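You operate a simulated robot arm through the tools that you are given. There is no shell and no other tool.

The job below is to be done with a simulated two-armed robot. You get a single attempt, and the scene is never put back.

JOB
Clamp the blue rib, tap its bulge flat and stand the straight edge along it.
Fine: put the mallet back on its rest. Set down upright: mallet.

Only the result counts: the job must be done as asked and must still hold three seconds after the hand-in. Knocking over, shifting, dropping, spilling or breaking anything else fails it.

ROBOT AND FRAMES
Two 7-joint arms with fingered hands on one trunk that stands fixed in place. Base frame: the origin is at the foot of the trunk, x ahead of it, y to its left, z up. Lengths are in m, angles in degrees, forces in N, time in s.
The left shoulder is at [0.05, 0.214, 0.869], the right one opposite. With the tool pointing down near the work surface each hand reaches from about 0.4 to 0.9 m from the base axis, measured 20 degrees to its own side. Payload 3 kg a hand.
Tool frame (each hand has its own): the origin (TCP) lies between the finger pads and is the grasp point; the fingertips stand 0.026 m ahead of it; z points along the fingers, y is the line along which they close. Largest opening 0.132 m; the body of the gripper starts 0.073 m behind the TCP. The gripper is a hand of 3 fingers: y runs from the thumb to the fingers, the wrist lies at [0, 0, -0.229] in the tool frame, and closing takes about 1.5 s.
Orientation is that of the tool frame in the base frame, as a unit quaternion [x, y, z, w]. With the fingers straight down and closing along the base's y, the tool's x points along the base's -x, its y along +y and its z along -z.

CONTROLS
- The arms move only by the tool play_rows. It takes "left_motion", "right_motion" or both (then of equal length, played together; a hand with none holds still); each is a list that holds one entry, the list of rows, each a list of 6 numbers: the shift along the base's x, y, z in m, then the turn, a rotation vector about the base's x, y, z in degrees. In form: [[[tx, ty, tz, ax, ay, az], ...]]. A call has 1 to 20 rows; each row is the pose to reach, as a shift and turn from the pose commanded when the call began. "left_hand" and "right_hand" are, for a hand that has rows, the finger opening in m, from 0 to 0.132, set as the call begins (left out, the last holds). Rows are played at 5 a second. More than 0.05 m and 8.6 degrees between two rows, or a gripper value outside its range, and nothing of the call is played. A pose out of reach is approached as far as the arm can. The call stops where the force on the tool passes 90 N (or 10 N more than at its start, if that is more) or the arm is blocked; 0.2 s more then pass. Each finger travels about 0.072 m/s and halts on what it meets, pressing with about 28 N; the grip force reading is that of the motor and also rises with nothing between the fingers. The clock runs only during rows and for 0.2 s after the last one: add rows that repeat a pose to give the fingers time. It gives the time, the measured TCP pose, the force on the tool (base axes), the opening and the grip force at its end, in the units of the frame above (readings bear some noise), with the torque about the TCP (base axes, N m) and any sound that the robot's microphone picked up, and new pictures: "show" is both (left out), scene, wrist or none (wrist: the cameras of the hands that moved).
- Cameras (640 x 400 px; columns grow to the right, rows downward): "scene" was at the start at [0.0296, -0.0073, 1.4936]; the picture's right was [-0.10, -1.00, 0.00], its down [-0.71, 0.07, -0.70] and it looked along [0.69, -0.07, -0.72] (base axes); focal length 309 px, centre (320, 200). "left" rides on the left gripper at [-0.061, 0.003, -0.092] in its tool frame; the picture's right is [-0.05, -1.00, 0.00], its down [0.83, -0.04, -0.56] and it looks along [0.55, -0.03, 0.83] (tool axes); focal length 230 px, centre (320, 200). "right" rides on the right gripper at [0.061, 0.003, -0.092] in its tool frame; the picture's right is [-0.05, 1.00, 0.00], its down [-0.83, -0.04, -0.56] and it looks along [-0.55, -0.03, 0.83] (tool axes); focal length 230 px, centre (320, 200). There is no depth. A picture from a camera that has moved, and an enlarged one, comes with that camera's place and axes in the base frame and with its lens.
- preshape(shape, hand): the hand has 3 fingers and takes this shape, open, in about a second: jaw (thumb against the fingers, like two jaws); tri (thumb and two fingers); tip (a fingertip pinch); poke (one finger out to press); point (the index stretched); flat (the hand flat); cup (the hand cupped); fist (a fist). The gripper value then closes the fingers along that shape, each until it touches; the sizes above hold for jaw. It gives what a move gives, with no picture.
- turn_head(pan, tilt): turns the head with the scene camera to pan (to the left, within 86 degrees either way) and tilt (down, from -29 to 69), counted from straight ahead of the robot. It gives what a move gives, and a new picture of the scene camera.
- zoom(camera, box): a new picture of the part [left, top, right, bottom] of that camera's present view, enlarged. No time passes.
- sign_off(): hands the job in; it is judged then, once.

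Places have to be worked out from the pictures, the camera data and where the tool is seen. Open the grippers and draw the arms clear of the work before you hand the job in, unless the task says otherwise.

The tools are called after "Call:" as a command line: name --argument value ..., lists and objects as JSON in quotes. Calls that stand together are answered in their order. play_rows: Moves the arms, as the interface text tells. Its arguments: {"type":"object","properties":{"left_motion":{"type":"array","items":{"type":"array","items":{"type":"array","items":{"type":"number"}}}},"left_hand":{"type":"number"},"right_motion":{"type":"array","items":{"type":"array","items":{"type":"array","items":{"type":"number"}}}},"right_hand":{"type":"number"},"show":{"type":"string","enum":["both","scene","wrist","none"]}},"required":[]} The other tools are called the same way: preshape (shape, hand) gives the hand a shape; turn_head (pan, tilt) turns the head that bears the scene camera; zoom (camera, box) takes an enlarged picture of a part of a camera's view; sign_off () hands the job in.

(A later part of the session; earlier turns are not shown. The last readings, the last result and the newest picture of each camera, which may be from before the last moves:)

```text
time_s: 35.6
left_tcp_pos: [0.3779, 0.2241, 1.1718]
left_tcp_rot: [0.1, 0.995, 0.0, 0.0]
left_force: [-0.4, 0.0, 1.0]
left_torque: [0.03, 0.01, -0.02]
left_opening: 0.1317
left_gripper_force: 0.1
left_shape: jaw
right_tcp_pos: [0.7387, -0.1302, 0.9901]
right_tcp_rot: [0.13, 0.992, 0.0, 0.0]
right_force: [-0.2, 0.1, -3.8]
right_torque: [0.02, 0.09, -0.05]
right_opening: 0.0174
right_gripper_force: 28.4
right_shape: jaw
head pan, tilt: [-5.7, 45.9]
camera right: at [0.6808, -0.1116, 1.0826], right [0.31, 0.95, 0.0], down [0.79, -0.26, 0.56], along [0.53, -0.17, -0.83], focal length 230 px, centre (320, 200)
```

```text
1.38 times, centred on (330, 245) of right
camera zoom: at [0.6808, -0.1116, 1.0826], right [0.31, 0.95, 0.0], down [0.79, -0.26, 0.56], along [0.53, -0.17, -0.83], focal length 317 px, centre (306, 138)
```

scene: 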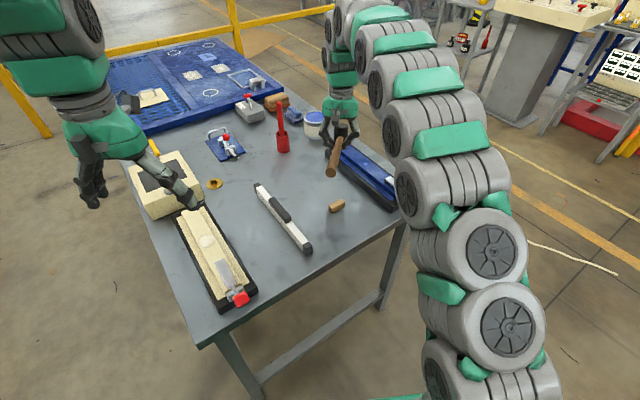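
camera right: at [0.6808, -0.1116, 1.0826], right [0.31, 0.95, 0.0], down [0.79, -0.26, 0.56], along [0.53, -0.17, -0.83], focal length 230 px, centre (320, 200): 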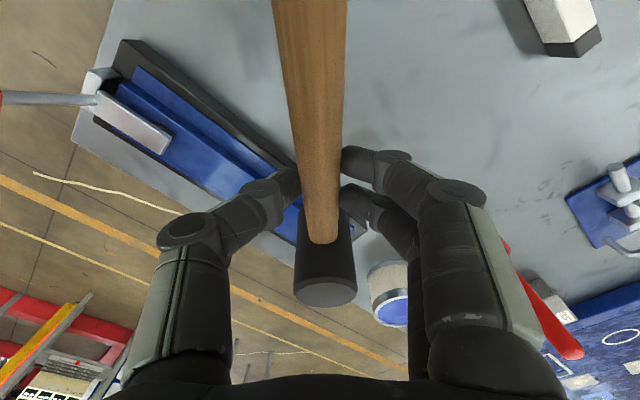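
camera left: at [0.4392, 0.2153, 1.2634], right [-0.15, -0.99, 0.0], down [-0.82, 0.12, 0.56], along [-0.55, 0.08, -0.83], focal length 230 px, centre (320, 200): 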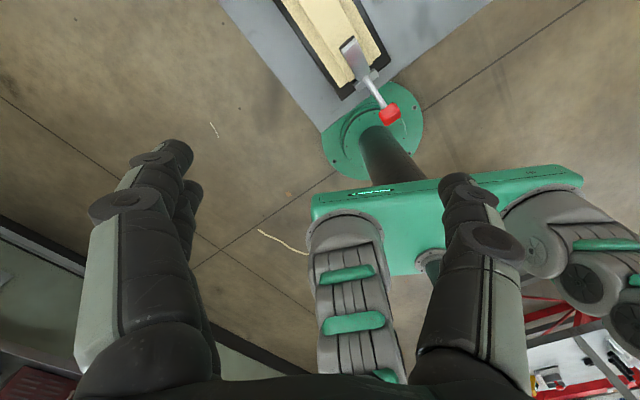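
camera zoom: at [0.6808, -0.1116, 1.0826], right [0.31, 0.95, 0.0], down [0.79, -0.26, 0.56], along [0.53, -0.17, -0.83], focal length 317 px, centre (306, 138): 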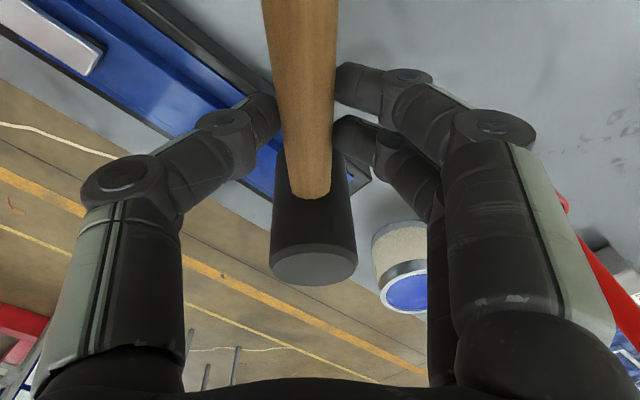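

The spot's outline has the aspect ratio of a flat disc seen from here (0.63), so it is essentially flush. As a check I go back, press down once more in small steps and read the force.

Call:
play_rows --right_motion '[[[0, -0.03, -0.01, 0, 0, 0], [0, -0.06, -0.02, 0, 0, 0], [0, -0.09, -0.03, 0, 0, 0], [0, -0.09, -0.04, 0, 0, 0], [0, -0.09, -0.08, 0, 0, 0], [0, -0.09, -0.085, 0, 0, 0], [0, -0.09, -0.09, 0, 0, 0], [0, -0.09, -0.093, 0, 0, 0]]]' --right_hand 0.0 --show "none"

```text
time_s: 37.4
left_tcp_pos: [0.377, 0.2251, 1.1739]
left_tcp_rot: [0.1, 0.995, 0.0, 0.0]
left_force: [-0.4, -1.0, -0.4]
left_torque: [0.0, -0.01, 0.0]
left_opening: 0.1321
left_gripper_force: 0.0
left_shape: jaw
right_tcp_pos: [0.7391, -0.2165, 0.8974]
right_tcp_rot: [0.13, 0.992, 0.0, 0.001]
right_force: [-4.8, 2.0, 6.1]
right_torque: [-0.01, -0.17, 0.01]
right_opening: 0.0182
right_gripper_force: 28.0
right_shape: jaw
head pan, tilt: [-5.7, 45.9]
```

Contact now occurs about 13 mm lower than at first, so the bulge has gone down. One last firm tap, then I lift away and inspect.

Call:
play_rows --right_motion '[[[0, 0, 0.03, 0, 0, 0], [0, 0, 0.045, 0, 0, 0], [0, 0, 0.0, 0, 0, 0], [0, 0, -0.007, 0, 0, 0], [0, 0, 0.03, 0, 0, 0], [0, 0, 0.07, 0, 0, 0], [0, 0.03, 0.093, 0, 0, 0], [0, 0.06, 0.093, 0, 0, 0], [0, 0.09, 0.093, 0, 0, 0], [0, 0.09, 0.093, 0, 0, 0]]]' --right_hand 0.0 --show "both"

Call:
zoom --camera "scene" --box '[355, 155, 379, 170]'

Call:
zoom --camera "scene" --box '[310, 110, 430, 220]'

Call:
zoom --camera "right" --box '[180, 100, 480, 390]'

```text
time_s: 39.6
left_tcp_pos: [0.3772, 0.2241, 1.1722]
left_tcp_rot: [0.1, 0.995, 0.0, 0.001]
left_force: [-0.3, 0.4, -0.2]
left_torque: [-0.01, -0.01, 0.0]
left_opening: 0.132
left_gripper_force: 0.0
left_shape: jaw
right_tcp_pos: [0.7358, -0.1267, 0.9896]
right_tcp_rot: [0.13, 0.992, 0.0, 0.0]
right_force: [-0.6, -0.1, -4.3]
right_torque: [0.05, 0.11, 0.0]
right_opening: 0.0177
right_gripper_force: 28.4
right_shape: jaw
head pan, tilt: [-5.7, 45.9]
camera right: at [0.6774, -0.1081, 1.0822], right [0.31, 0.95, 0.0], down [0.79, -0.26, 0.56], along [0.53, -0.17, -0.83], focal length 230 px, centre (320, 200)
```

scene: 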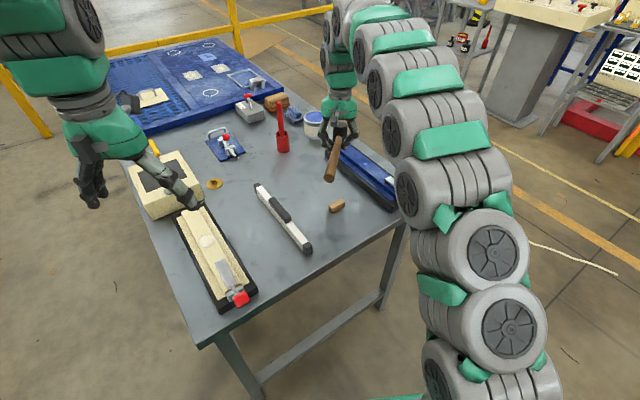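
right: 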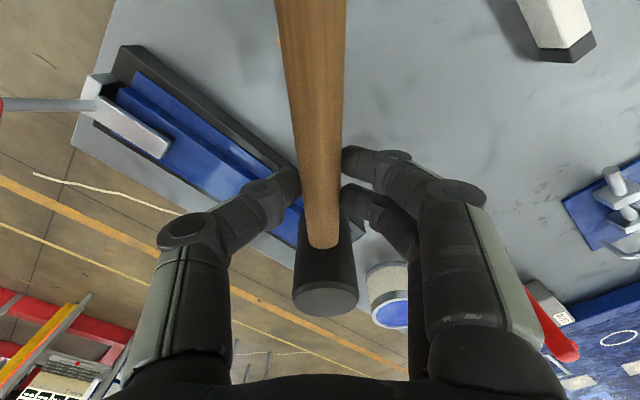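

```text
16.00 times, centred on (367, 162) of scene
camera zoom: at [0.0296, -0.0073, 1.4936], right [-0.1, -1.0, 0.0], down [-0.71, 0.07, -0.7], along [0.69, -0.07, -0.72], focal length 4945 px, centre (-432, 800)
```

zoom: 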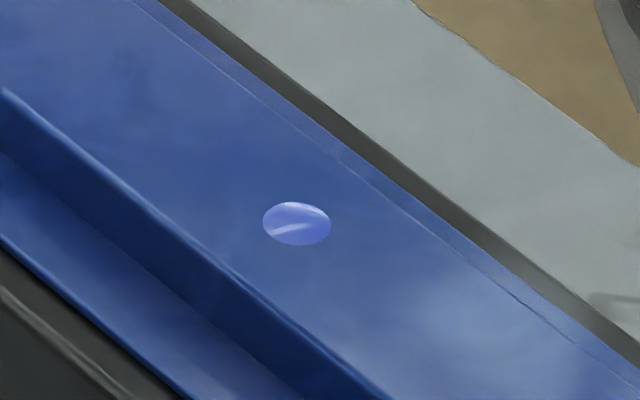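

```text
3.64 times, centred on (370, 165) of scene
camera zoom: at [0.0296, -0.0073, 1.4936], right [-0.1, -1.0, 0.0], down [-0.71, 0.07, -0.7], along [0.69, -0.07, -0.72], focal length 1124 px, centre (138, 327)
```

zoom: 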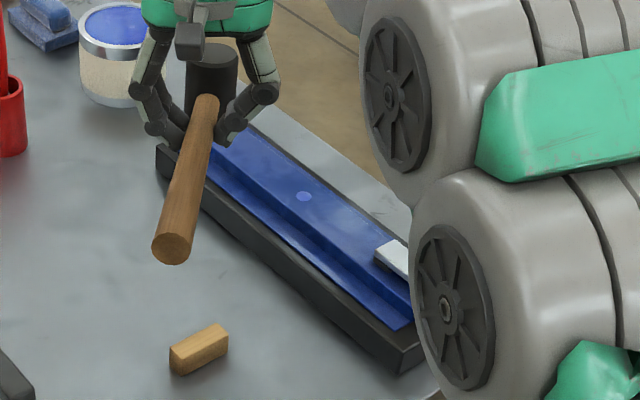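

```text
1.38 times, centred on (330, 245) of right
camera zoom: at [0.6774, -0.1081, 1.0822], right [0.31, 0.95, 0.0], down [0.79, -0.26, 0.56], along [0.53, -0.17, -0.83], focal length 317 px, centre (306, 138)
```

zoom: 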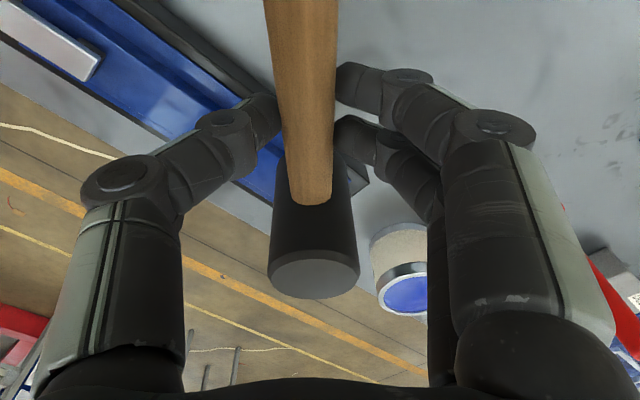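

The spot doesn't change any more, so the bulge is flat and the clamp is still closed; the rest block hasn't moved. I carry the mallet back above its original place (exact reverse of the commanded shifts), stopping 2 cm above.

Call:
play_rows --right_motion '[[[0.006, 0.011, 0, 0, 0, 6.5], [0.012, 0.022, 0, 0, 0, 13], [0.018, 0.033, 0, 0, 0, 19.5], [0.025, 0.045, 0, 0, 0, 26], [0.031, 0.056, 0, 0, 0, 32.5], [0.037, 0.067, 0, 0, 0, 39], [0.043, 0.078, 0, 0, 0, 45], [0.043, 0.078, -0.04, 0, 0, 45], [0.043, 0.078, -0.08, 0, 0, 45], [0.043, 0.078, -0.11, 0, 0, 45], [0.043, 0.078, -0.119, 0, 0, 45], [0.043, 0.078, -0.119, 0, 0, 45]]]' --right_hand 0.0 --show "both"

Call:
zoom --camera "scene" --box '[280, 130, 350, 220]'

Call:
zoom --camera "right" --box '[180, 100, 480, 390]'

```text
time_s: 42.2
left_tcp_pos: [0.3776, 0.2243, 1.1732]
left_tcp_rot: [0.099, 0.995, 0.0, 0.0]
left_force: [-0.5, 0.4, -0.9]
left_torque: [0.0, 0.0, -0.02]
left_opening: 0.1319
left_gripper_force: 0.1
left_shape: jaw
right_tcp_pos: [0.7804, -0.0488, 0.8729]
right_tcp_rot: [-0.26, 0.966, 0.0, 0.0]
right_force: [0.8, 0.2, -3.2]
right_torque: [-0.03, 0.07, 0.0]
right_opening: 0.0176
right_gripper_force: 28.1
right_shape: jaw
head pan, tilt: [-5.7, 45.9]
camera right: at [0.7261, -0.0763, 0.9653], right [-0.46, 0.89, 0.0], down [0.74, 0.38, 0.56], along [0.49, 0.25, -0.83], focal length 230 px, centre (320, 200)
```

scene: 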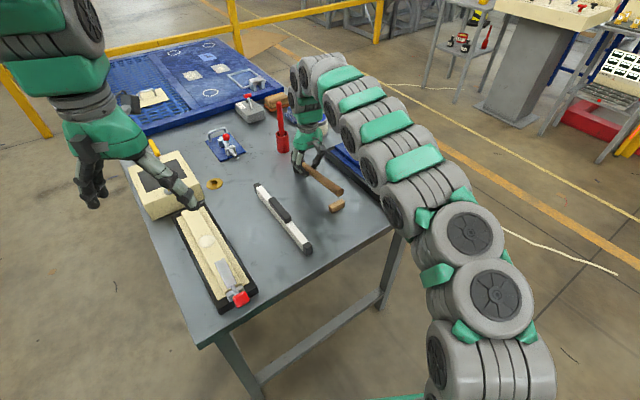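
right: 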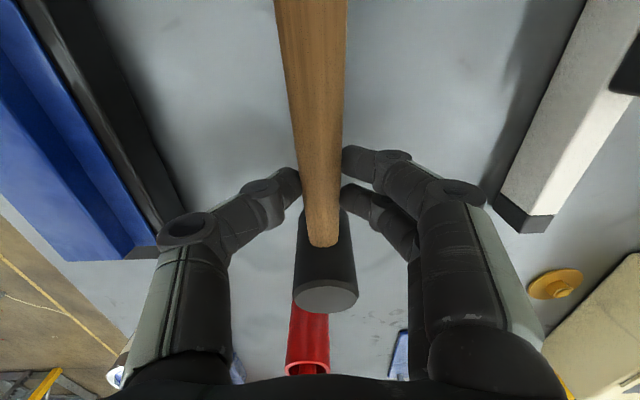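

```text
4.44 times, centred on (315, 175) of scene
camera zoom: at [0.0297, -0.0073, 1.4936], right [-0.1, -1.0, 0.0], down [-0.71, 0.07, -0.7], along [0.69, -0.07, -0.72], focal length 1374 px, centre (342, 311)
```

zoom: 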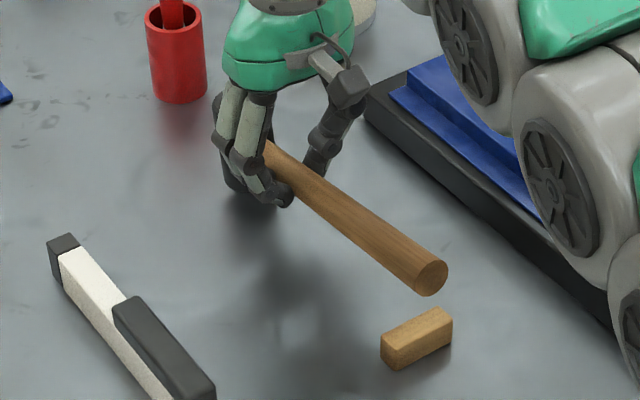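

```text
1.38 times, centred on (330, 245) of right
camera zoom: at [0.7261, -0.0763, 0.9653], right [-0.46, 0.89, 0.0], down [0.74, 0.38, 0.56], along [0.49, 0.25, -0.83], focal length 317 px, centre (306, 138)
```

zoom: 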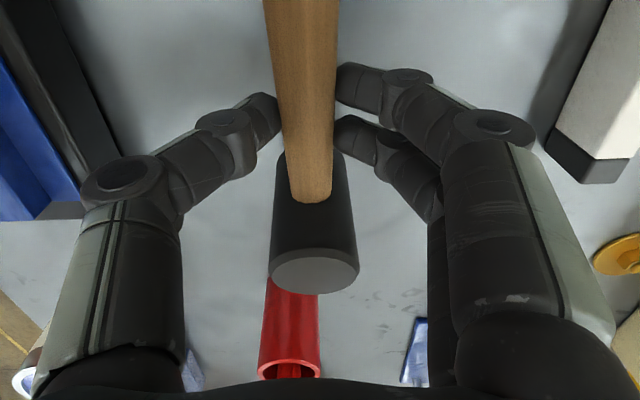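

The handle end rides about 5° high compared with the first lift (the taps rotated the mallet slightly in the grip). I pitch the hand by 5° about the axis across the handle to level it, and check.

Call:
play_rows --right_motion '[[[0, 0, 0, 1.25, -2.17, 0], [0, 0, 0, 2.5, -4.33, 0], [0, 0, 0, 2.5, -4.33, 0]]]' --right_hand 0.0 --show "both"

Call:
zoom --camera "scene" --box '[280, 130, 350, 220]'

```text
time_s: 43.0
left_tcp_pos: [0.3789, 0.2248, 1.1722]
left_tcp_rot: [0.099, 0.995, 0.0, 0.0]
left_force: [-0.3, -0.2, 0.5]
left_torque: [0.0, -0.02, -0.03]
left_opening: 0.1318
left_gripper_force: 0.1
left_shape: jaw
right_tcp_pos: [0.7811, -0.0502, 0.8706]
right_tcp_rot: [-0.259, 0.965, 0.011, 0.042]
right_force: [-0.5, 0.7, -3.6]
right_torque: [-0.04, 0.12, 0.0]
right_opening: 0.0182
right_gripper_force: 27.6
right_shape: jaw
head pan, tilt: [-5.7, 45.9]
camera right: at [0.719, -0.0816, 0.9586], right [-0.46, 0.89, 0.0], down [0.7, 0.35, 0.62], along [0.55, 0.29, -0.78], focal length 230 px, centre (320, 200)
```

scene: 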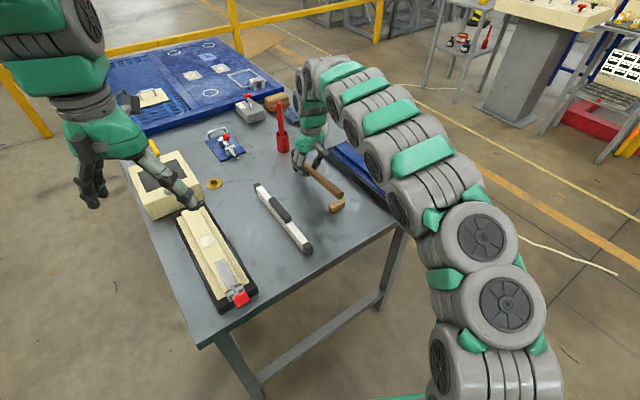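
right: 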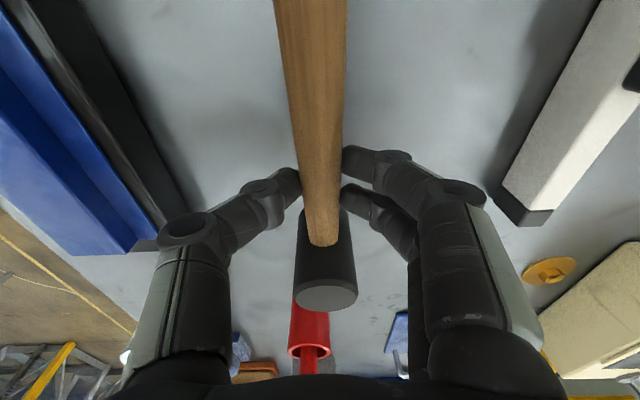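

```text
4.44 times, centred on (315, 175) of scene
camera zoom: at [0.0297, -0.0073, 1.4936], right [-0.1, -1.0, 0.0], down [-0.71, 0.07, -0.7], along [0.69, -0.07, -0.72], focal length 1374 px, centre (342, 311)
```

zoom: 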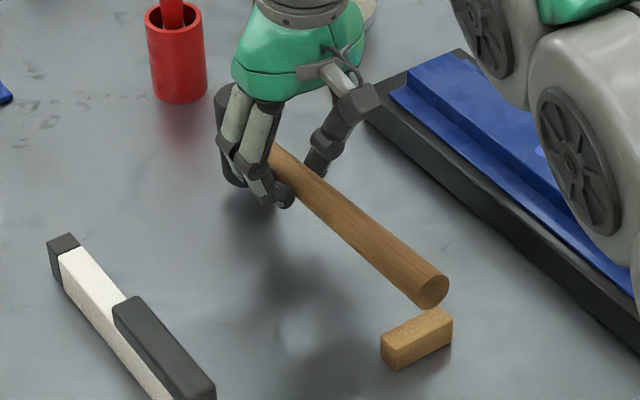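

The handle end is still about 1 cm high (≈4°). I pitch a further 3.5° and then lower by 1.2 cm.

Call:
play_rows --right_motion '[[[0, 0, 0, 0.9, -1.5, 0], [0, 0, 0, 1.75, -3.03, 0], [0, 0, -0.006, 1.75, -3.03, 0], [0, 0, -0.012, 1.75, -3.03, 0], [0, 0, -0.012, 1.75, -3.03, 0]]]' --right_hand 0.0 --show "both"

Call:
zoom --camera "scene" --box '[280, 130, 350, 220]'

```text
time_s: 44.2
left_tcp_pos: [0.379, 0.2249, 1.1713]
left_tcp_rot: [0.099, 0.995, 0.0, 0.0]
left_force: [0.4, -0.2, 0.7]
left_torque: [-0.02, -0.03, 0.01]
left_opening: 0.1317
left_gripper_force: 0.1
left_shape: jaw
right_tcp_pos: [0.7825, -0.0505, 0.8591]
right_tcp_rot: [-0.259, 0.963, 0.019, 0.072]
right_force: [0.1, 0.2, -4.0]
right_torque: [-0.03, 0.09, -0.03]
right_opening: 0.0176
right_gripper_force: 28.5
right_shape: jaw
head pan, tilt: [-5.7, 45.9]
camera right: at [0.716, -0.0847, 0.9421], right [-0.46, 0.89, 0.01], down [0.66, 0.33, 0.67], along [0.6, 0.31, -0.74], focal length 230 px, centre (320, 200)
```

scene: 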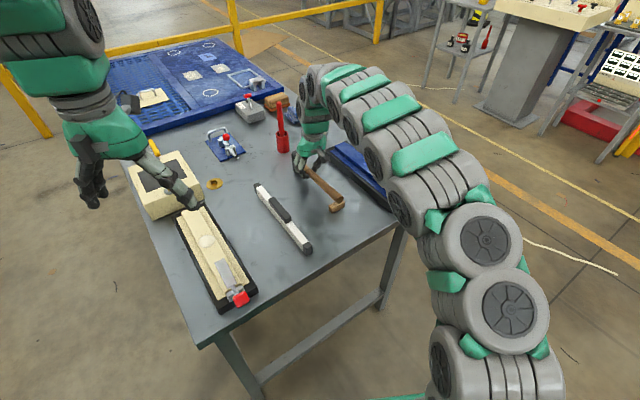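
right: 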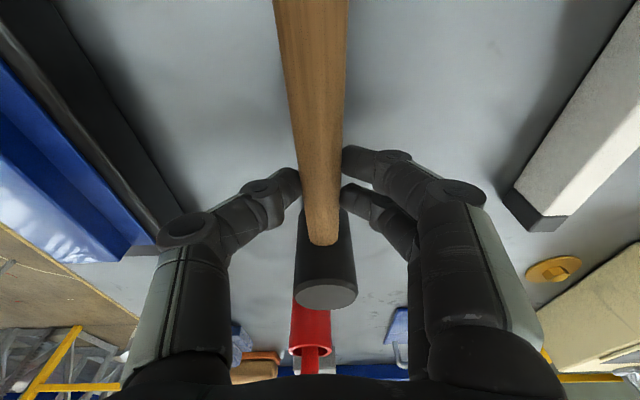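

```text
4.44 times, centred on (315, 175) of scene
camera zoom: at [0.0297, -0.0073, 1.4936], right [-0.1, -1.0, 0.0], down [-0.71, 0.07, -0.7], along [0.69, -0.07, -0.72], focal length 1374 px, centre (342, 311)
```

zoom: 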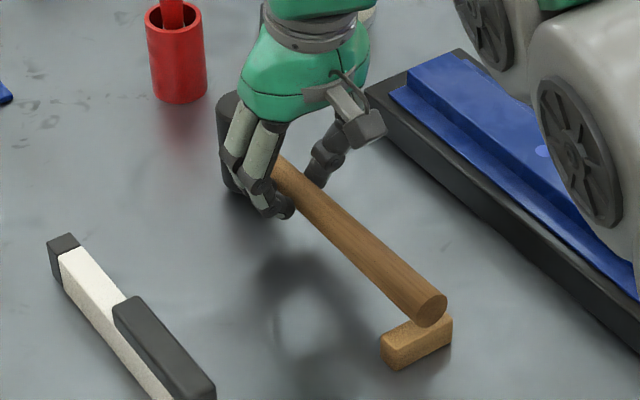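

The handle is now nearly level and over the rest. I lower the remaining 7–8 mm in small steps watching the force.

Call:
play_rows --right_motion '[[[0, 0, -0.002, 0, 0, 0], [0, 0, -0.004, 0, 0, 0], [0, 0, -0.006, 0, 0, 0], [0, 0, -0.008, 0, 0, 0], [0, 0, -0.008, 0, 0, 0]]]' --right_hand 0.0 --show "both"

Call:
zoom --camera "scene" --box '[280, 130, 350, 220]'

```text
time_s: 45.4
left_tcp_pos: [0.3775, 0.2245, 1.1718]
left_tcp_rot: [0.1, 0.995, 0.0, 0.0]
left_force: [-0.6, 0.0, -0.7]
left_torque: [0.02, 0.02, 0.0]
left_opening: 0.1321
left_gripper_force: 0.1
left_shape: jaw
right_tcp_pos: [0.7833, -0.0495, 0.8516]
right_tcp_rot: [-0.259, 0.963, 0.019, 0.072]
right_force: [-0.7, -0.5, -3.7]
right_torque: [-0.02, 0.07, -0.02]
right_opening: 0.0175
right_gripper_force: 28.0
right_shape: jaw
head pan, tilt: [-5.7, 45.9]
camera right: at [0.7156, -0.0844, 0.9346], right [-0.46, 0.89, 0.01], down [0.66, 0.33, 0.67], along [0.59, 0.31, -0.74], focal length 230 px, centre (320, 200)
```

scene: 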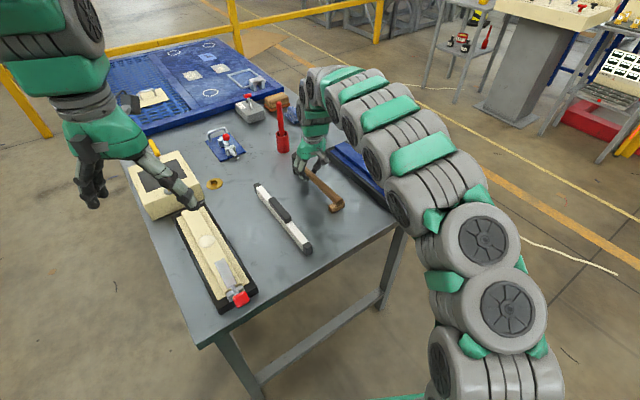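
right: 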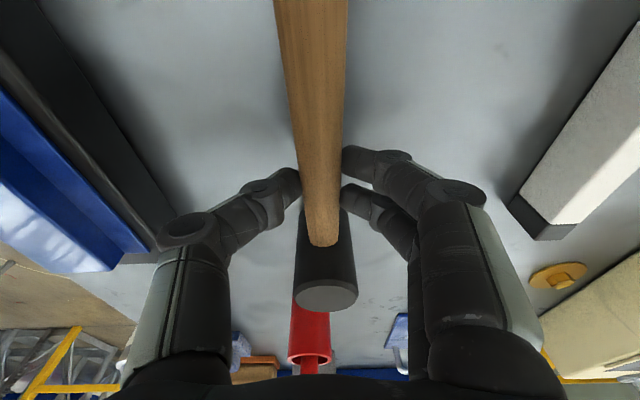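

```text
4.44 times, centred on (315, 175) of scene
camera zoom: at [0.0296, -0.0073, 1.4936], right [-0.1, -1.0, 0.0], down [-0.71, 0.07, -0.7], along [0.69, -0.07, -0.72], focal length 1374 px, centre (342, 311)
```

zoom: 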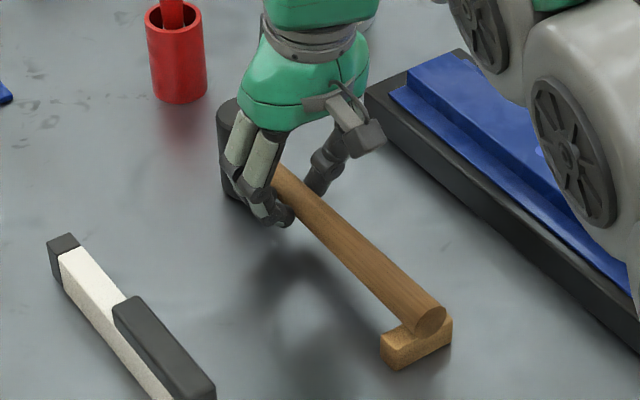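

The mallet's weight is still on the hand; a few more millimetres are needed. I continue lowering in 1.5 mm steps.

Call:
play_rows --right_motion '[[[0, 0, -0.0015, 0, 0, 0], [0, 0, -0.003, 0, 0, 0], [0, 0, -0.004, 0, 0, 0], [0, 0, -0.004, 0, 0, 0]]]' --right_hand 0.0 --show "scene"

Call:
zoom --camera "scene" --box '[280, 130, 350, 220]'

```text
time_s: 46.4
left_tcp_pos: [0.3778, 0.2243, 1.1735]
left_tcp_rot: [0.099, 0.995, 0.001, 0.0]
left_force: [0.7, 0.1, 0.2]
left_torque: [0.01, 0.05, 0.01]
left_opening: 0.132
left_gripper_force: 0.1
left_shape: jaw
right_tcp_pos: [0.7822, -0.0505, 0.8492]
right_tcp_rot: [-0.259, 0.963, 0.019, 0.074]
right_force: [7.0, 0.8, 22.5]
right_torque: [0.03, -0.22, 0.0]
right_opening: 0.0185
right_gripper_force: 27.6
right_shape: jaw
head pan, tilt: [-5.7, 45.9]
```

scene: 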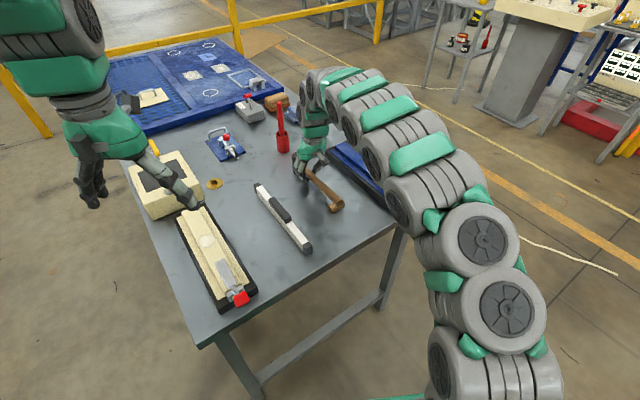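

```text
4.44 times, centred on (315, 175) of scene
camera zoom: at [0.0294, -0.0072, 1.4936], right [-0.1, -1.0, 0.0], down [-0.71, 0.07, -0.7], along [0.69, -0.07, -0.72], focal length 1374 px, centre (342, 311)
```

zoom: 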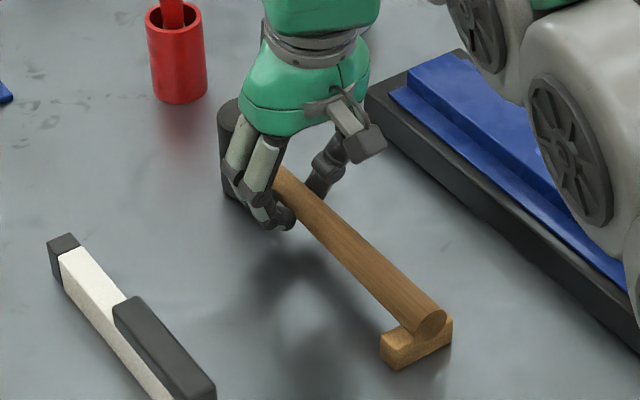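

The mallet is now standing (22 N contact), with the handle end on the rest block. I relieve 2 mm and open the fingers gently.

Call:
play_rows --right_motion '[[[0, 0, 0.0015, 0, 0, 0], [0, 0, 0.0015, 0, 0, 0]]]' --right_hand 0.0 --show "none"

Call:
play_rows --right_motion '[[[0, 0, 0, 0, 0, 0], [0, 0, 0, 0, 0, 0], [0, 0, 0, 0, 0, 0]]]' --right_hand 0.045 --show "both"

Call:
zoom --camera "scene" --box '[280, 130, 350, 220]'

```text
time_s: 47.0
left_tcp_pos: [0.3784, 0.2255, 1.1724]
left_tcp_rot: [0.1, 0.995, 0.0, 0.0]
left_force: [-0.4, 0.9, -0.2]
left_torque: [0.02, 0.04, -0.01]
left_opening: 0.1319
left_gripper_force: 0.0
left_shape: jaw
right_tcp_pos: [0.7818, -0.0502, 0.8489]
right_tcp_rot: [-0.259, 0.963, 0.02, 0.073]
right_force: [13.7, 4.6, 18.0]
right_torque: [0.07, -0.26, 0.0]
right_opening: 0.0187
right_gripper_force: 28.2
right_shape: jaw
head pan, tilt: [-5.7, 45.9]
```

```text
time_s: 47.8
left_tcp_pos: [0.3787, 0.2247, 1.1718]
left_tcp_rot: [0.099, 0.995, 0.0, 0.0]
left_force: [-0.8, 0.1, -0.2]
left_torque: [0.01, 0.0, 0.03]
left_opening: 0.1318
left_gripper_force: 0.0
left_shape: jaw
right_tcp_pos: [0.7809, -0.051, 0.8486]
right_tcp_rot: [-0.26, 0.963, 0.019, 0.072]
right_force: [-0.2, -0.1, 0.4]
right_torque: [0.0, -0.03, 0.0]
right_opening: 0.0446
right_gripper_force: 0.0
right_shape: jaw
head pan, tilt: [-5.7, 45.9]
camera right: at [0.714, -0.0855, 0.9308], right [-0.46, 0.89, 0.01], down [0.66, 0.33, 0.67], along [0.59, 0.31, -0.74], focal length 230 px, centre (320, 200)
```

scene: 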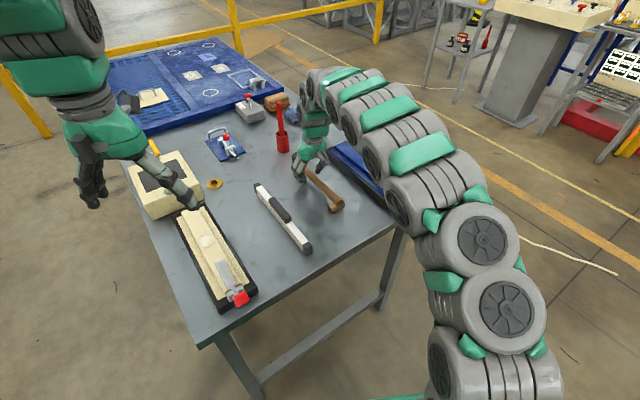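
right: 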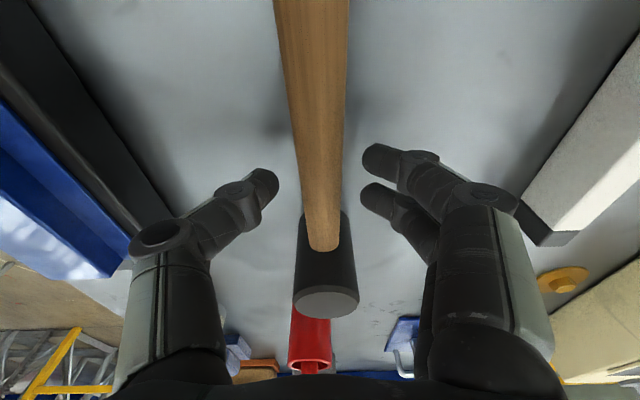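

```text
4.44 times, centred on (315, 175) of scene
camera zoom: at [0.0296, -0.0073, 1.4936], right [-0.1, -1.0, 0.0], down [-0.71, 0.07, -0.7], along [0.69, -0.07, -0.72], focal length 1374 px, centre (342, 311)
```

zoom: 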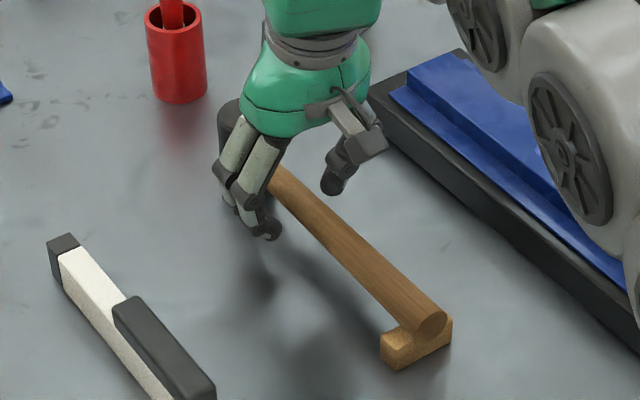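

The mallet stands back on its rest. I widen the fingers, lift straight clear, level the hand, and move back to look at the straight edge.

Call:
play_rows --right_motion '[[[0, 0, 0, 0, 0, 0], [0, 0, 0, 0, 0, 0], [0, 0, 0.02, 0, 0, 0], [0, 0, 0.06, 0, 0, 0], [0, 0, 0.1, 0, 0, 0], [-0.02, 0, 0.14, -2, 3.5, 0], [-0.05, 0.005, 0.17, -4.25, 7.36, 0], [-0.09, 0.01, 0.19, -4.25, 7.36, 0], [-0.13, 0.015, 0.21, -4.25, 7.36, 0], [-0.17, 0.02, 0.21, -4.25, 7.36, 0], [-0.21, 0.025, 0.21, -4.25, 7.36, 0], [-0.25, 0.03, 0.21, -4.25, 7.36, 0], [-0.286, 0.031, 0.21, -4.25, 7.36, 0], [-0.286, 0.031, 0.21, -4.25, 7.36, 0]]]' --right_hand 0.1 --show "both"

Call:
zoom --camera "right" --box '[200, 80, 440, 320]'

Call:
zoom --camera "scene" --box '[240, 170, 330, 270]'

Call:
zoom --camera "scene" --box '[280, 130, 430, 220]'

```text
time_s: 50.8
left_tcp_pos: [0.3784, 0.2252, 1.1714]
left_tcp_rot: [0.099, 0.995, 0.0, 0.0]
left_force: [-0.4, -0.2, -0.3]
left_torque: [-0.02, -0.02, 0.0]
left_opening: 0.1318
left_gripper_force: 0.2
left_shape: jaw
right_tcp_pos: [0.4973, -0.0204, 1.0595]
right_tcp_rot: [-0.259, 0.966, 0.0, 0.0]
right_force: [0.7, 0.7, 0.2]
right_torque: [-0.02, -0.03, 0.02]
right_opening: 0.0997
right_gripper_force: 0.1
right_shape: jaw
head pan, tilt: [-5.7, 45.9]
camera right: at [0.4422, -0.0491, 1.1524], right [-0.46, 0.89, 0.0], down [0.74, 0.38, 0.56], along [0.49, 0.25, -0.83], focal length 230 px, centre (320, 200)
```

scene: 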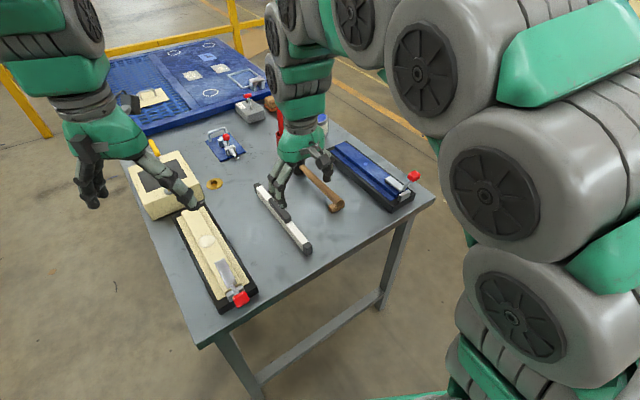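
right: 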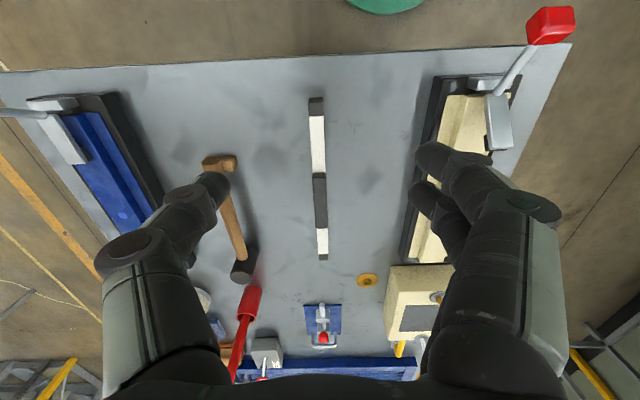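

```text
1.67 times, centred on (320, 200) of right
camera zoom: at [0.4422, -0.0491, 1.1524], right [-0.46, 0.89, 0.0], down [0.74, 0.38, 0.56], along [0.49, 0.25, -0.83], focal length 384 px, centre (320, 200)
```

zoom: 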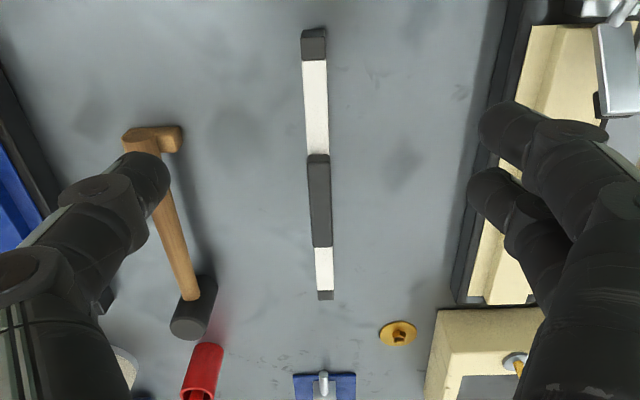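

```text
4.00 times, centred on (285, 220) of scene
camera zoom: at [0.0296, -0.0073, 1.4936], right [-0.1, -1.0, 0.0], down [-0.71, 0.07, -0.7], along [0.69, -0.07, -0.72], focal length 1236 px, centre (460, 120)
```

zoom: 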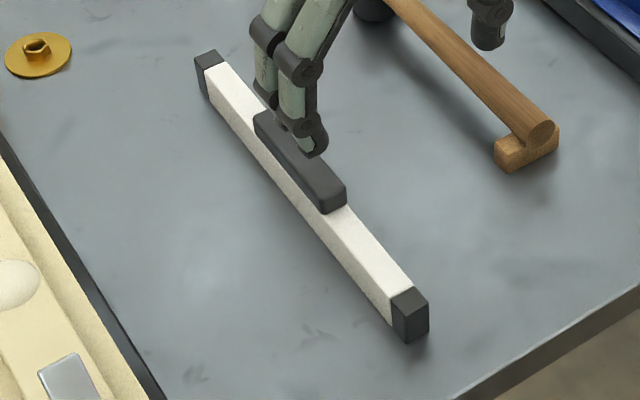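

```text
4.27 times, centred on (355, 175) of scene
camera zoom: at [0.0296, -0.0073, 1.4936], right [-0.1, -1.0, 0.0], down [-0.71, 0.07, -0.7], along [0.69, -0.07, -0.72], focal length 1319 px, centre (171, 307)
```

zoom: 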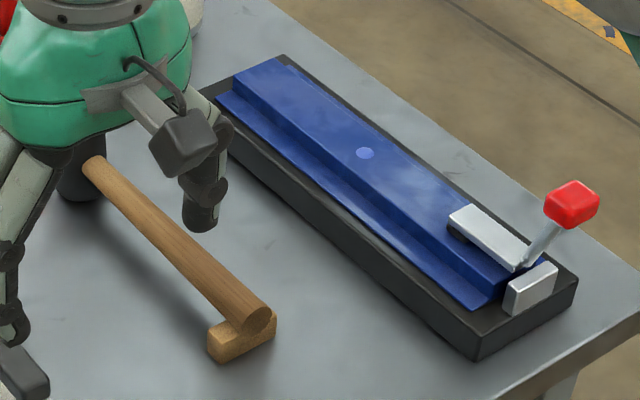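

The straight edge is a 0.29 m bar, ~2 cm wide and ~4 cm tall (top ≈0.828), with a grip on top (top ≈0.858) centred near (0.621,0.0445), yaw ≈29–30°. The clamp takes up the near end of the rib, so I'll stand it on the ridge over the flattened spot, just past the clamp arm. I hover above the grip first.

Call:
play_rows --right_motion '[[[0.03, 0.016, -0.02, 0, 0, 0], [0.06, 0.032, -0.04, 0, 0, 0], [0.09, 0.048, -0.06, 0, 0, 0], [0.115, 0.06, -0.08, 0, 0, 0], [0.1237, 0.0649, -0.1, 0, 0, 0], [0.1237, 0.0649, -0.1095, 0, 0, 0], [0.1237, 0.0649, -0.1095, 0, 0, 0]]]' --right_hand 0.07 --show "both"

Call:
zoom --camera "scene" --box '[240, 150, 330, 260]'

Call:
zoom --camera "right" --box '[200, 80, 440, 320]'

```text
time_s: 52.4
left_tcp_pos: [0.3777, 0.2239, 1.1715]
left_tcp_rot: [0.1, 0.995, 0.001, -0.001]
left_force: [0.7, -0.3, 0.1]
left_torque: [0.02, 0.0, 0.02]
left_opening: 0.1321
left_gripper_force: 0.1
left_shape: jaw
right_tcp_pos: [0.6203, 0.0446, 0.9474]
right_tcp_rot: [-0.259, 0.966, 0.0, 0.001]
right_force: [0.4, -0.5, -0.6]
right_torque: [0.02, 0.01, 0.03]
right_opening: 0.071
right_gripper_force: 0.0
right_shape: jaw
head pan, tilt: [-5.7, 45.9]
camera right: at [0.5653, 0.0167, 1.0409], right [-0.46, 0.89, 0.0], down [0.74, 0.38, 0.55], along [0.49, 0.25, -0.83], focal length 230 px, centre (320, 200)
```

scene: 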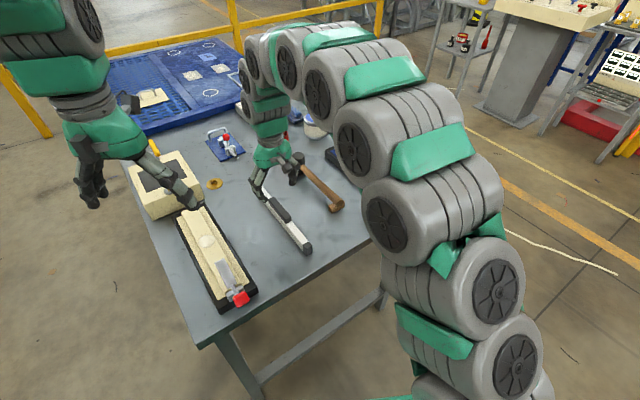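
right: 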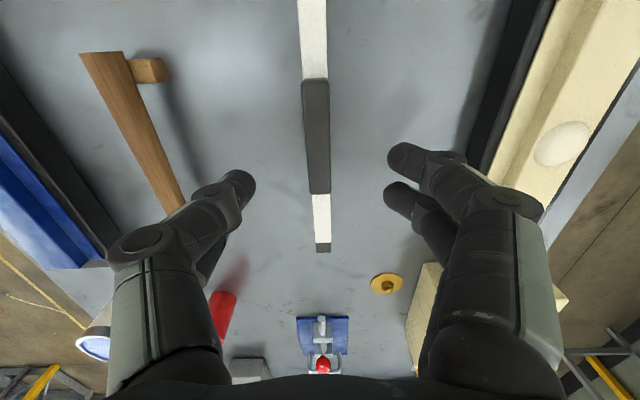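

```text
3.64 times, centred on (285, 205) of scene
camera zoom: at [0.0296, -0.0073, 1.4936], right [-0.1, -1.0, 0.0], down [-0.71, 0.07, -0.7], along [0.69, -0.07, -0.72], focal length 1124 px, centre (447, 182)
```

zoom: 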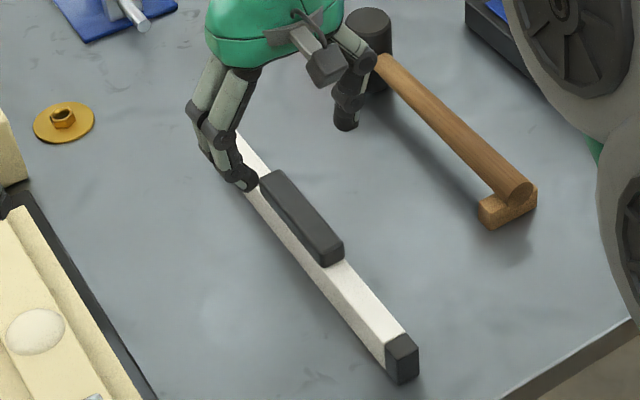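

```text
1.67 times, centred on (320, 200) of right
camera zoom: at [0.5653, 0.0167, 1.0409], right [-0.46, 0.89, 0.0], down [0.74, 0.38, 0.55], along [0.49, 0.25, -0.83], focal length 384 px, centre (320, 200)
```

zoom: 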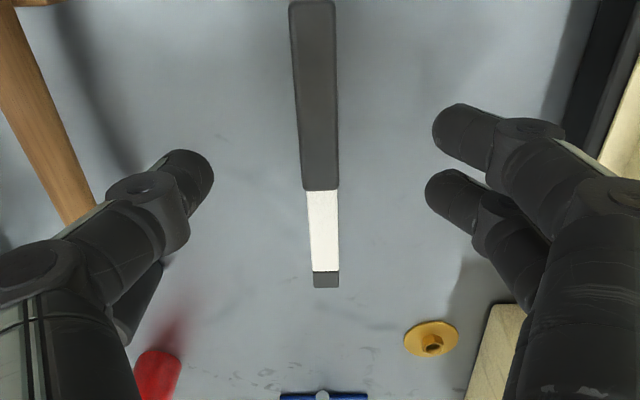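

The grip lies between the fingers; it's off by about 5 mm forward and 2–3 mm sideways, which I correct while lowering to TCP z≈0.853.

Call:
play_rows --right_motion '[[[0.0055, -0.0008, -0.03, 0, 0, 0], [0.0055, -0.0008, -0.06, 0, 0, 0], [0.0055, -0.0008, -0.08, 0, 0, 0], [0.0055, -0.0008, -0.094, 0, 0, 0], [0.0055, -0.0008, -0.094, 0, 0, 0]]]' --right_hand 0.07 --show "both"

Call:
zoom --camera "scene" --box '[240, 150, 330, 260]'

Call:
zoom --camera "right" --box '[200, 80, 440, 320]'

```text
time_s: 53.6
left_tcp_pos: [0.379, 0.2255, 1.1727]
left_tcp_rot: [0.1, 0.995, 0.0, 0.0]
left_force: [0.0, 0.2, 0.8]
left_torque: [0.02, -0.01, -0.03]
left_opening: 0.1319
left_gripper_force: 0.0
left_shape: jaw
right_tcp_pos: [0.6258, 0.045, 0.8556]
right_tcp_rot: [-0.259, 0.966, 0.0, 0.0]
right_force: [0.0, -0.5, -0.1]
right_torque: [-0.02, 0.0, -0.01]
right_opening: 0.0708
right_gripper_force: 0.1
right_shape: jaw
head pan, tilt: [-5.7, 45.9]
camera right: at [0.5712, 0.0168, 0.9487], right [-0.46, 0.89, 0.0], down [0.74, 0.38, 0.56], along [0.49, 0.25, -0.83], focal length 230 px, centre (320, 200)
```

scene: 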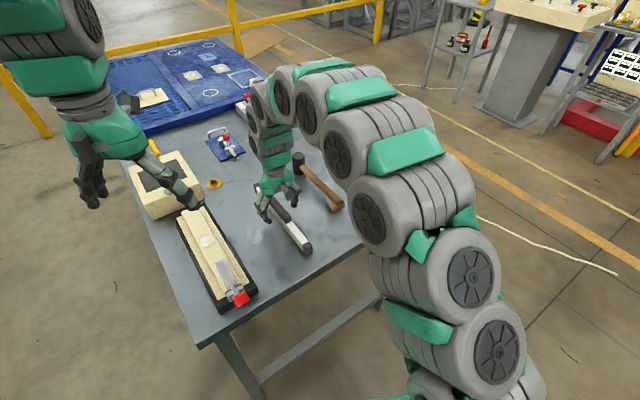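
right: 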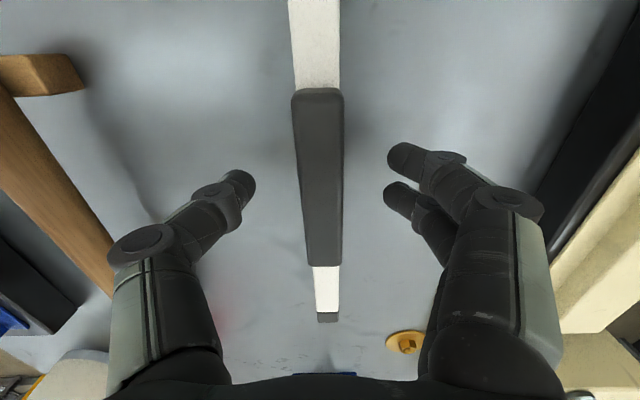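

```text
3.64 times, centred on (285, 205) of scene
camera zoom: at [0.0296, -0.0073, 1.4936], right [-0.1, -1.0, 0.0], down [-0.71, 0.07, -0.7], along [0.69, -0.07, -0.72], focal length 1124 px, centre (447, 182)
```

zoom: 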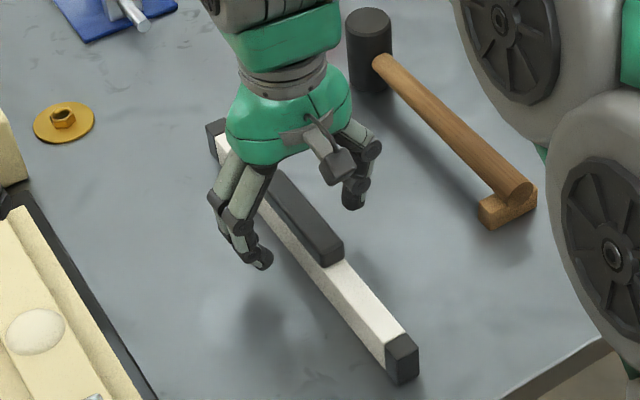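

```text
1.67 times, centred on (320, 200) of right
camera zoom: at [0.5712, 0.0168, 0.9487], right [-0.46, 0.89, 0.0], down [0.74, 0.38, 0.56], along [0.49, 0.25, -0.83], focal length 384 px, centre (320, 200)
```

zoom: 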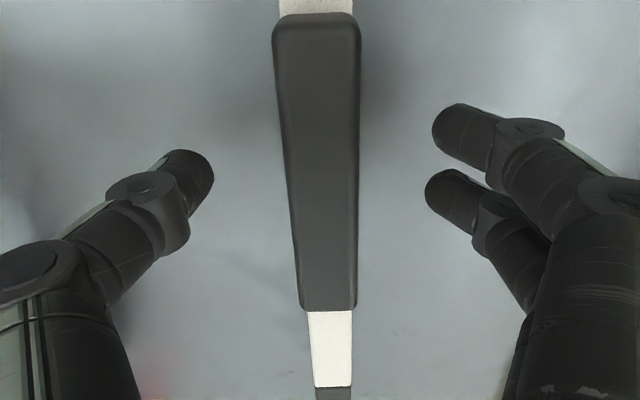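

The grip is centred between thumb and fingers. I close on it.

Call:
play_rows --right_motion '[[[0, 0, 0, 0, 0, 0], [0, 0, 0, 0, 0, 0], [0, 0, 0, 0, 0, 0], [0, 0, 0, 0, 0, 0], [0, 0, 0, 0, 0, 0]]]' --right_hand 0.01 --show "both"

Call:
zoom --camera "scene" --box '[240, 150, 330, 260]'

Call:
zoom --camera "right" --box '[200, 80, 440, 320]'

```text
time_s: 54.8
left_tcp_pos: [0.3786, 0.2239, 1.1722]
left_tcp_rot: [0.1, 0.995, 0.0, 0.0]
left_force: [0.2, 0.2, -0.4]
left_torque: [0.02, -0.01, 0.03]
left_opening: 0.1317
left_gripper_force: 0.1
left_shape: jaw
right_tcp_pos: [0.6265, 0.0453, 0.8557]
right_tcp_rot: [-0.259, 0.966, -0.001, -0.001]
right_force: [0.0, 1.1, -0.4]
right_torque: [0.03, 0.01, 0.0]
right_opening: 0.0156
right_gripper_force: 28.4
right_shape: jaw
head pan, tilt: [-5.7, 45.9]
camera right: at [0.5712, 0.0167, 0.9486], right [-0.46, 0.89, 0.0], down [0.74, 0.38, 0.55], along [0.49, 0.25, -0.83], focal length 230 px, centre (320, 200)
```

scene: 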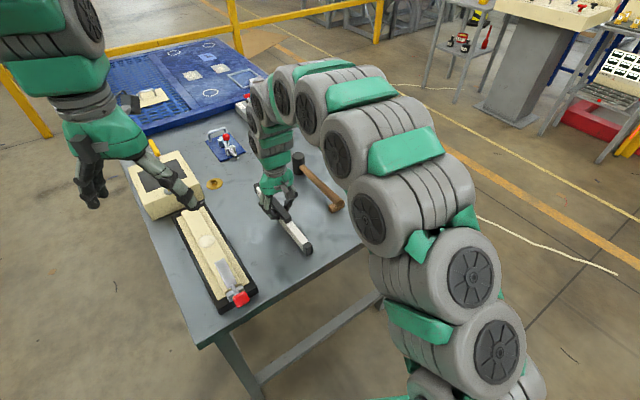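
right: 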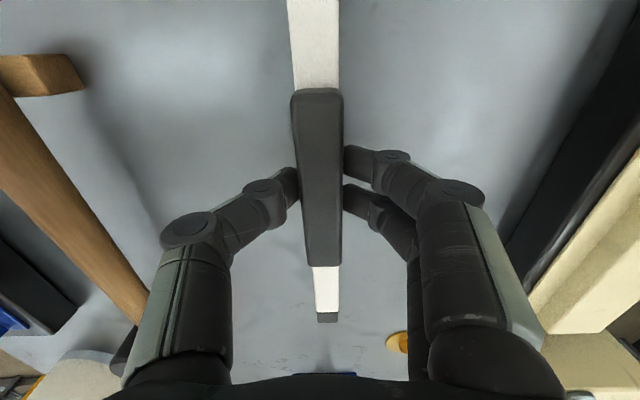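

```text
3.64 times, centred on (285, 205) of scene
camera zoom: at [0.0296, -0.0073, 1.4936], right [-0.1, -1.0, 0.0], down [-0.71, 0.07, -0.7], along [0.69, -0.07, -0.72], focal length 1124 px, centre (447, 182)
```

zoom: 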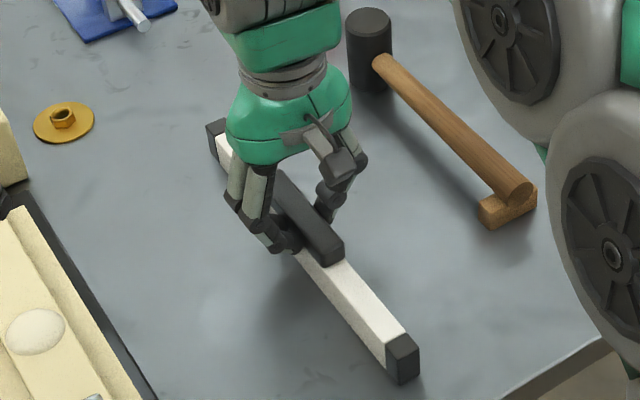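

```text
1.67 times, centred on (320, 200) of right
camera zoom: at [0.5712, 0.0167, 0.9486], right [-0.46, 0.89, 0.0], down [0.74, 0.38, 0.55], along [0.49, 0.25, -0.83], focal length 384 px, centre (320, 200)
```

zoom: 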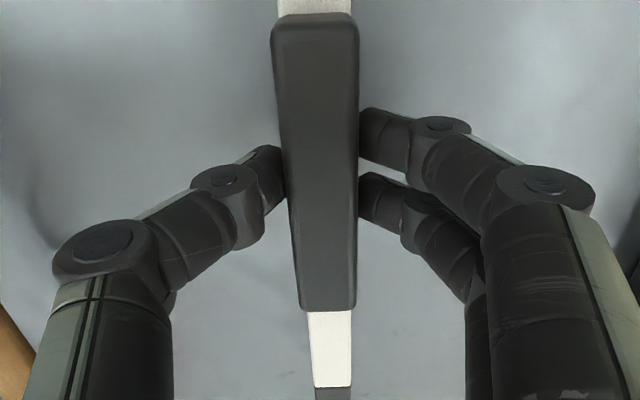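

The edge is gripped (28 N at 0.0156). I lift it 3 cm and check it hangs level.

Call:
play_rows --right_motion '[[[0, 0, 0.006, 0, 0, 0], [0, 0, 0.018, 0, 0, 0], [0, 0, 0.03, 0, 0, 0], [0, 0, 0.03, 0, 0, 0]]]' --right_hand 0.0 --show "both"

Call:
zoom --camera "scene" --box '[240, 150, 330, 260]'

```text
time_s: 55.8
left_tcp_pos: [0.3786, 0.2249, 1.1725]
left_tcp_rot: [0.099, 0.995, 0.0, 0.001]
left_force: [-0.6, 0.8, 0.1]
left_torque: [0.01, 0.0, -0.02]
left_opening: 0.1319
left_gripper_force: 0.0
left_shape: jaw
right_tcp_pos: [0.6247, 0.0451, 0.886]
right_tcp_rot: [-0.26, 0.966, 0.0, 0.0]
right_force: [0.0, 0.4, -4.6]
right_torque: [-0.01, 0.0, 0.03]
right_opening: 0.0156
right_gripper_force: 28.1
right_shape: jaw
head pan, tilt: [-5.7, 45.9]
camera right: at [0.57, 0.0174, 0.9786], right [-0.46, 0.89, 0.0], down [0.74, 0.38, 0.56], along [0.49, 0.25, -0.83], focal length 230 px, centre (320, 200)
```

scene: 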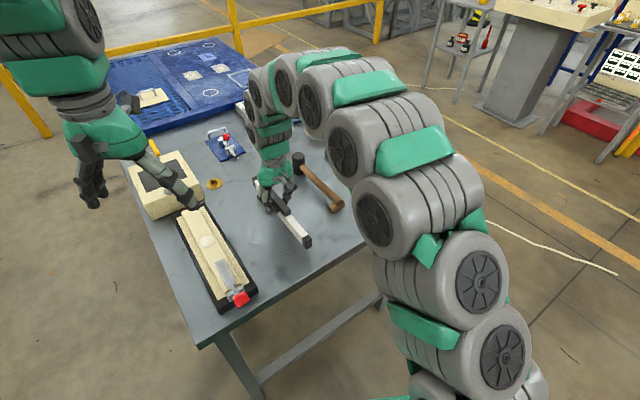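
right: 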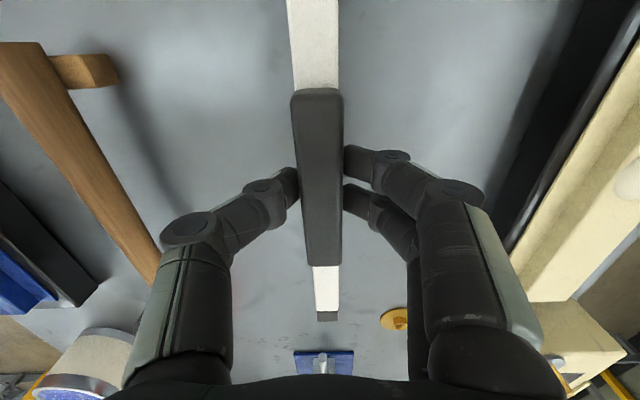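

```text
3.64 times, centred on (285, 205) of scene
camera zoom: at [0.0297, -0.0073, 1.4936], right [-0.1, -1.0, 0.0], down [-0.71, 0.07, -0.7], along [0.69, -0.07, -0.72], focal length 1124 px, centre (447, 182)
```

zoom: 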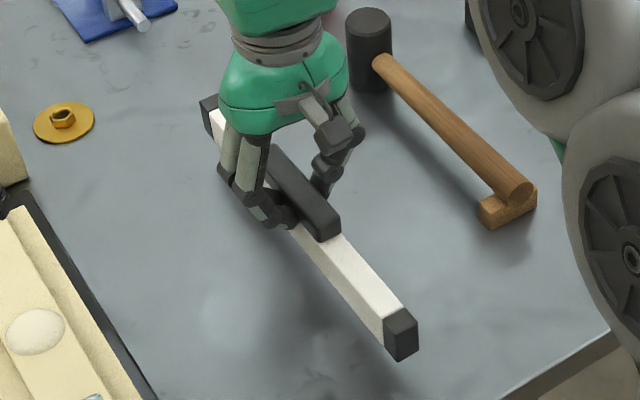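

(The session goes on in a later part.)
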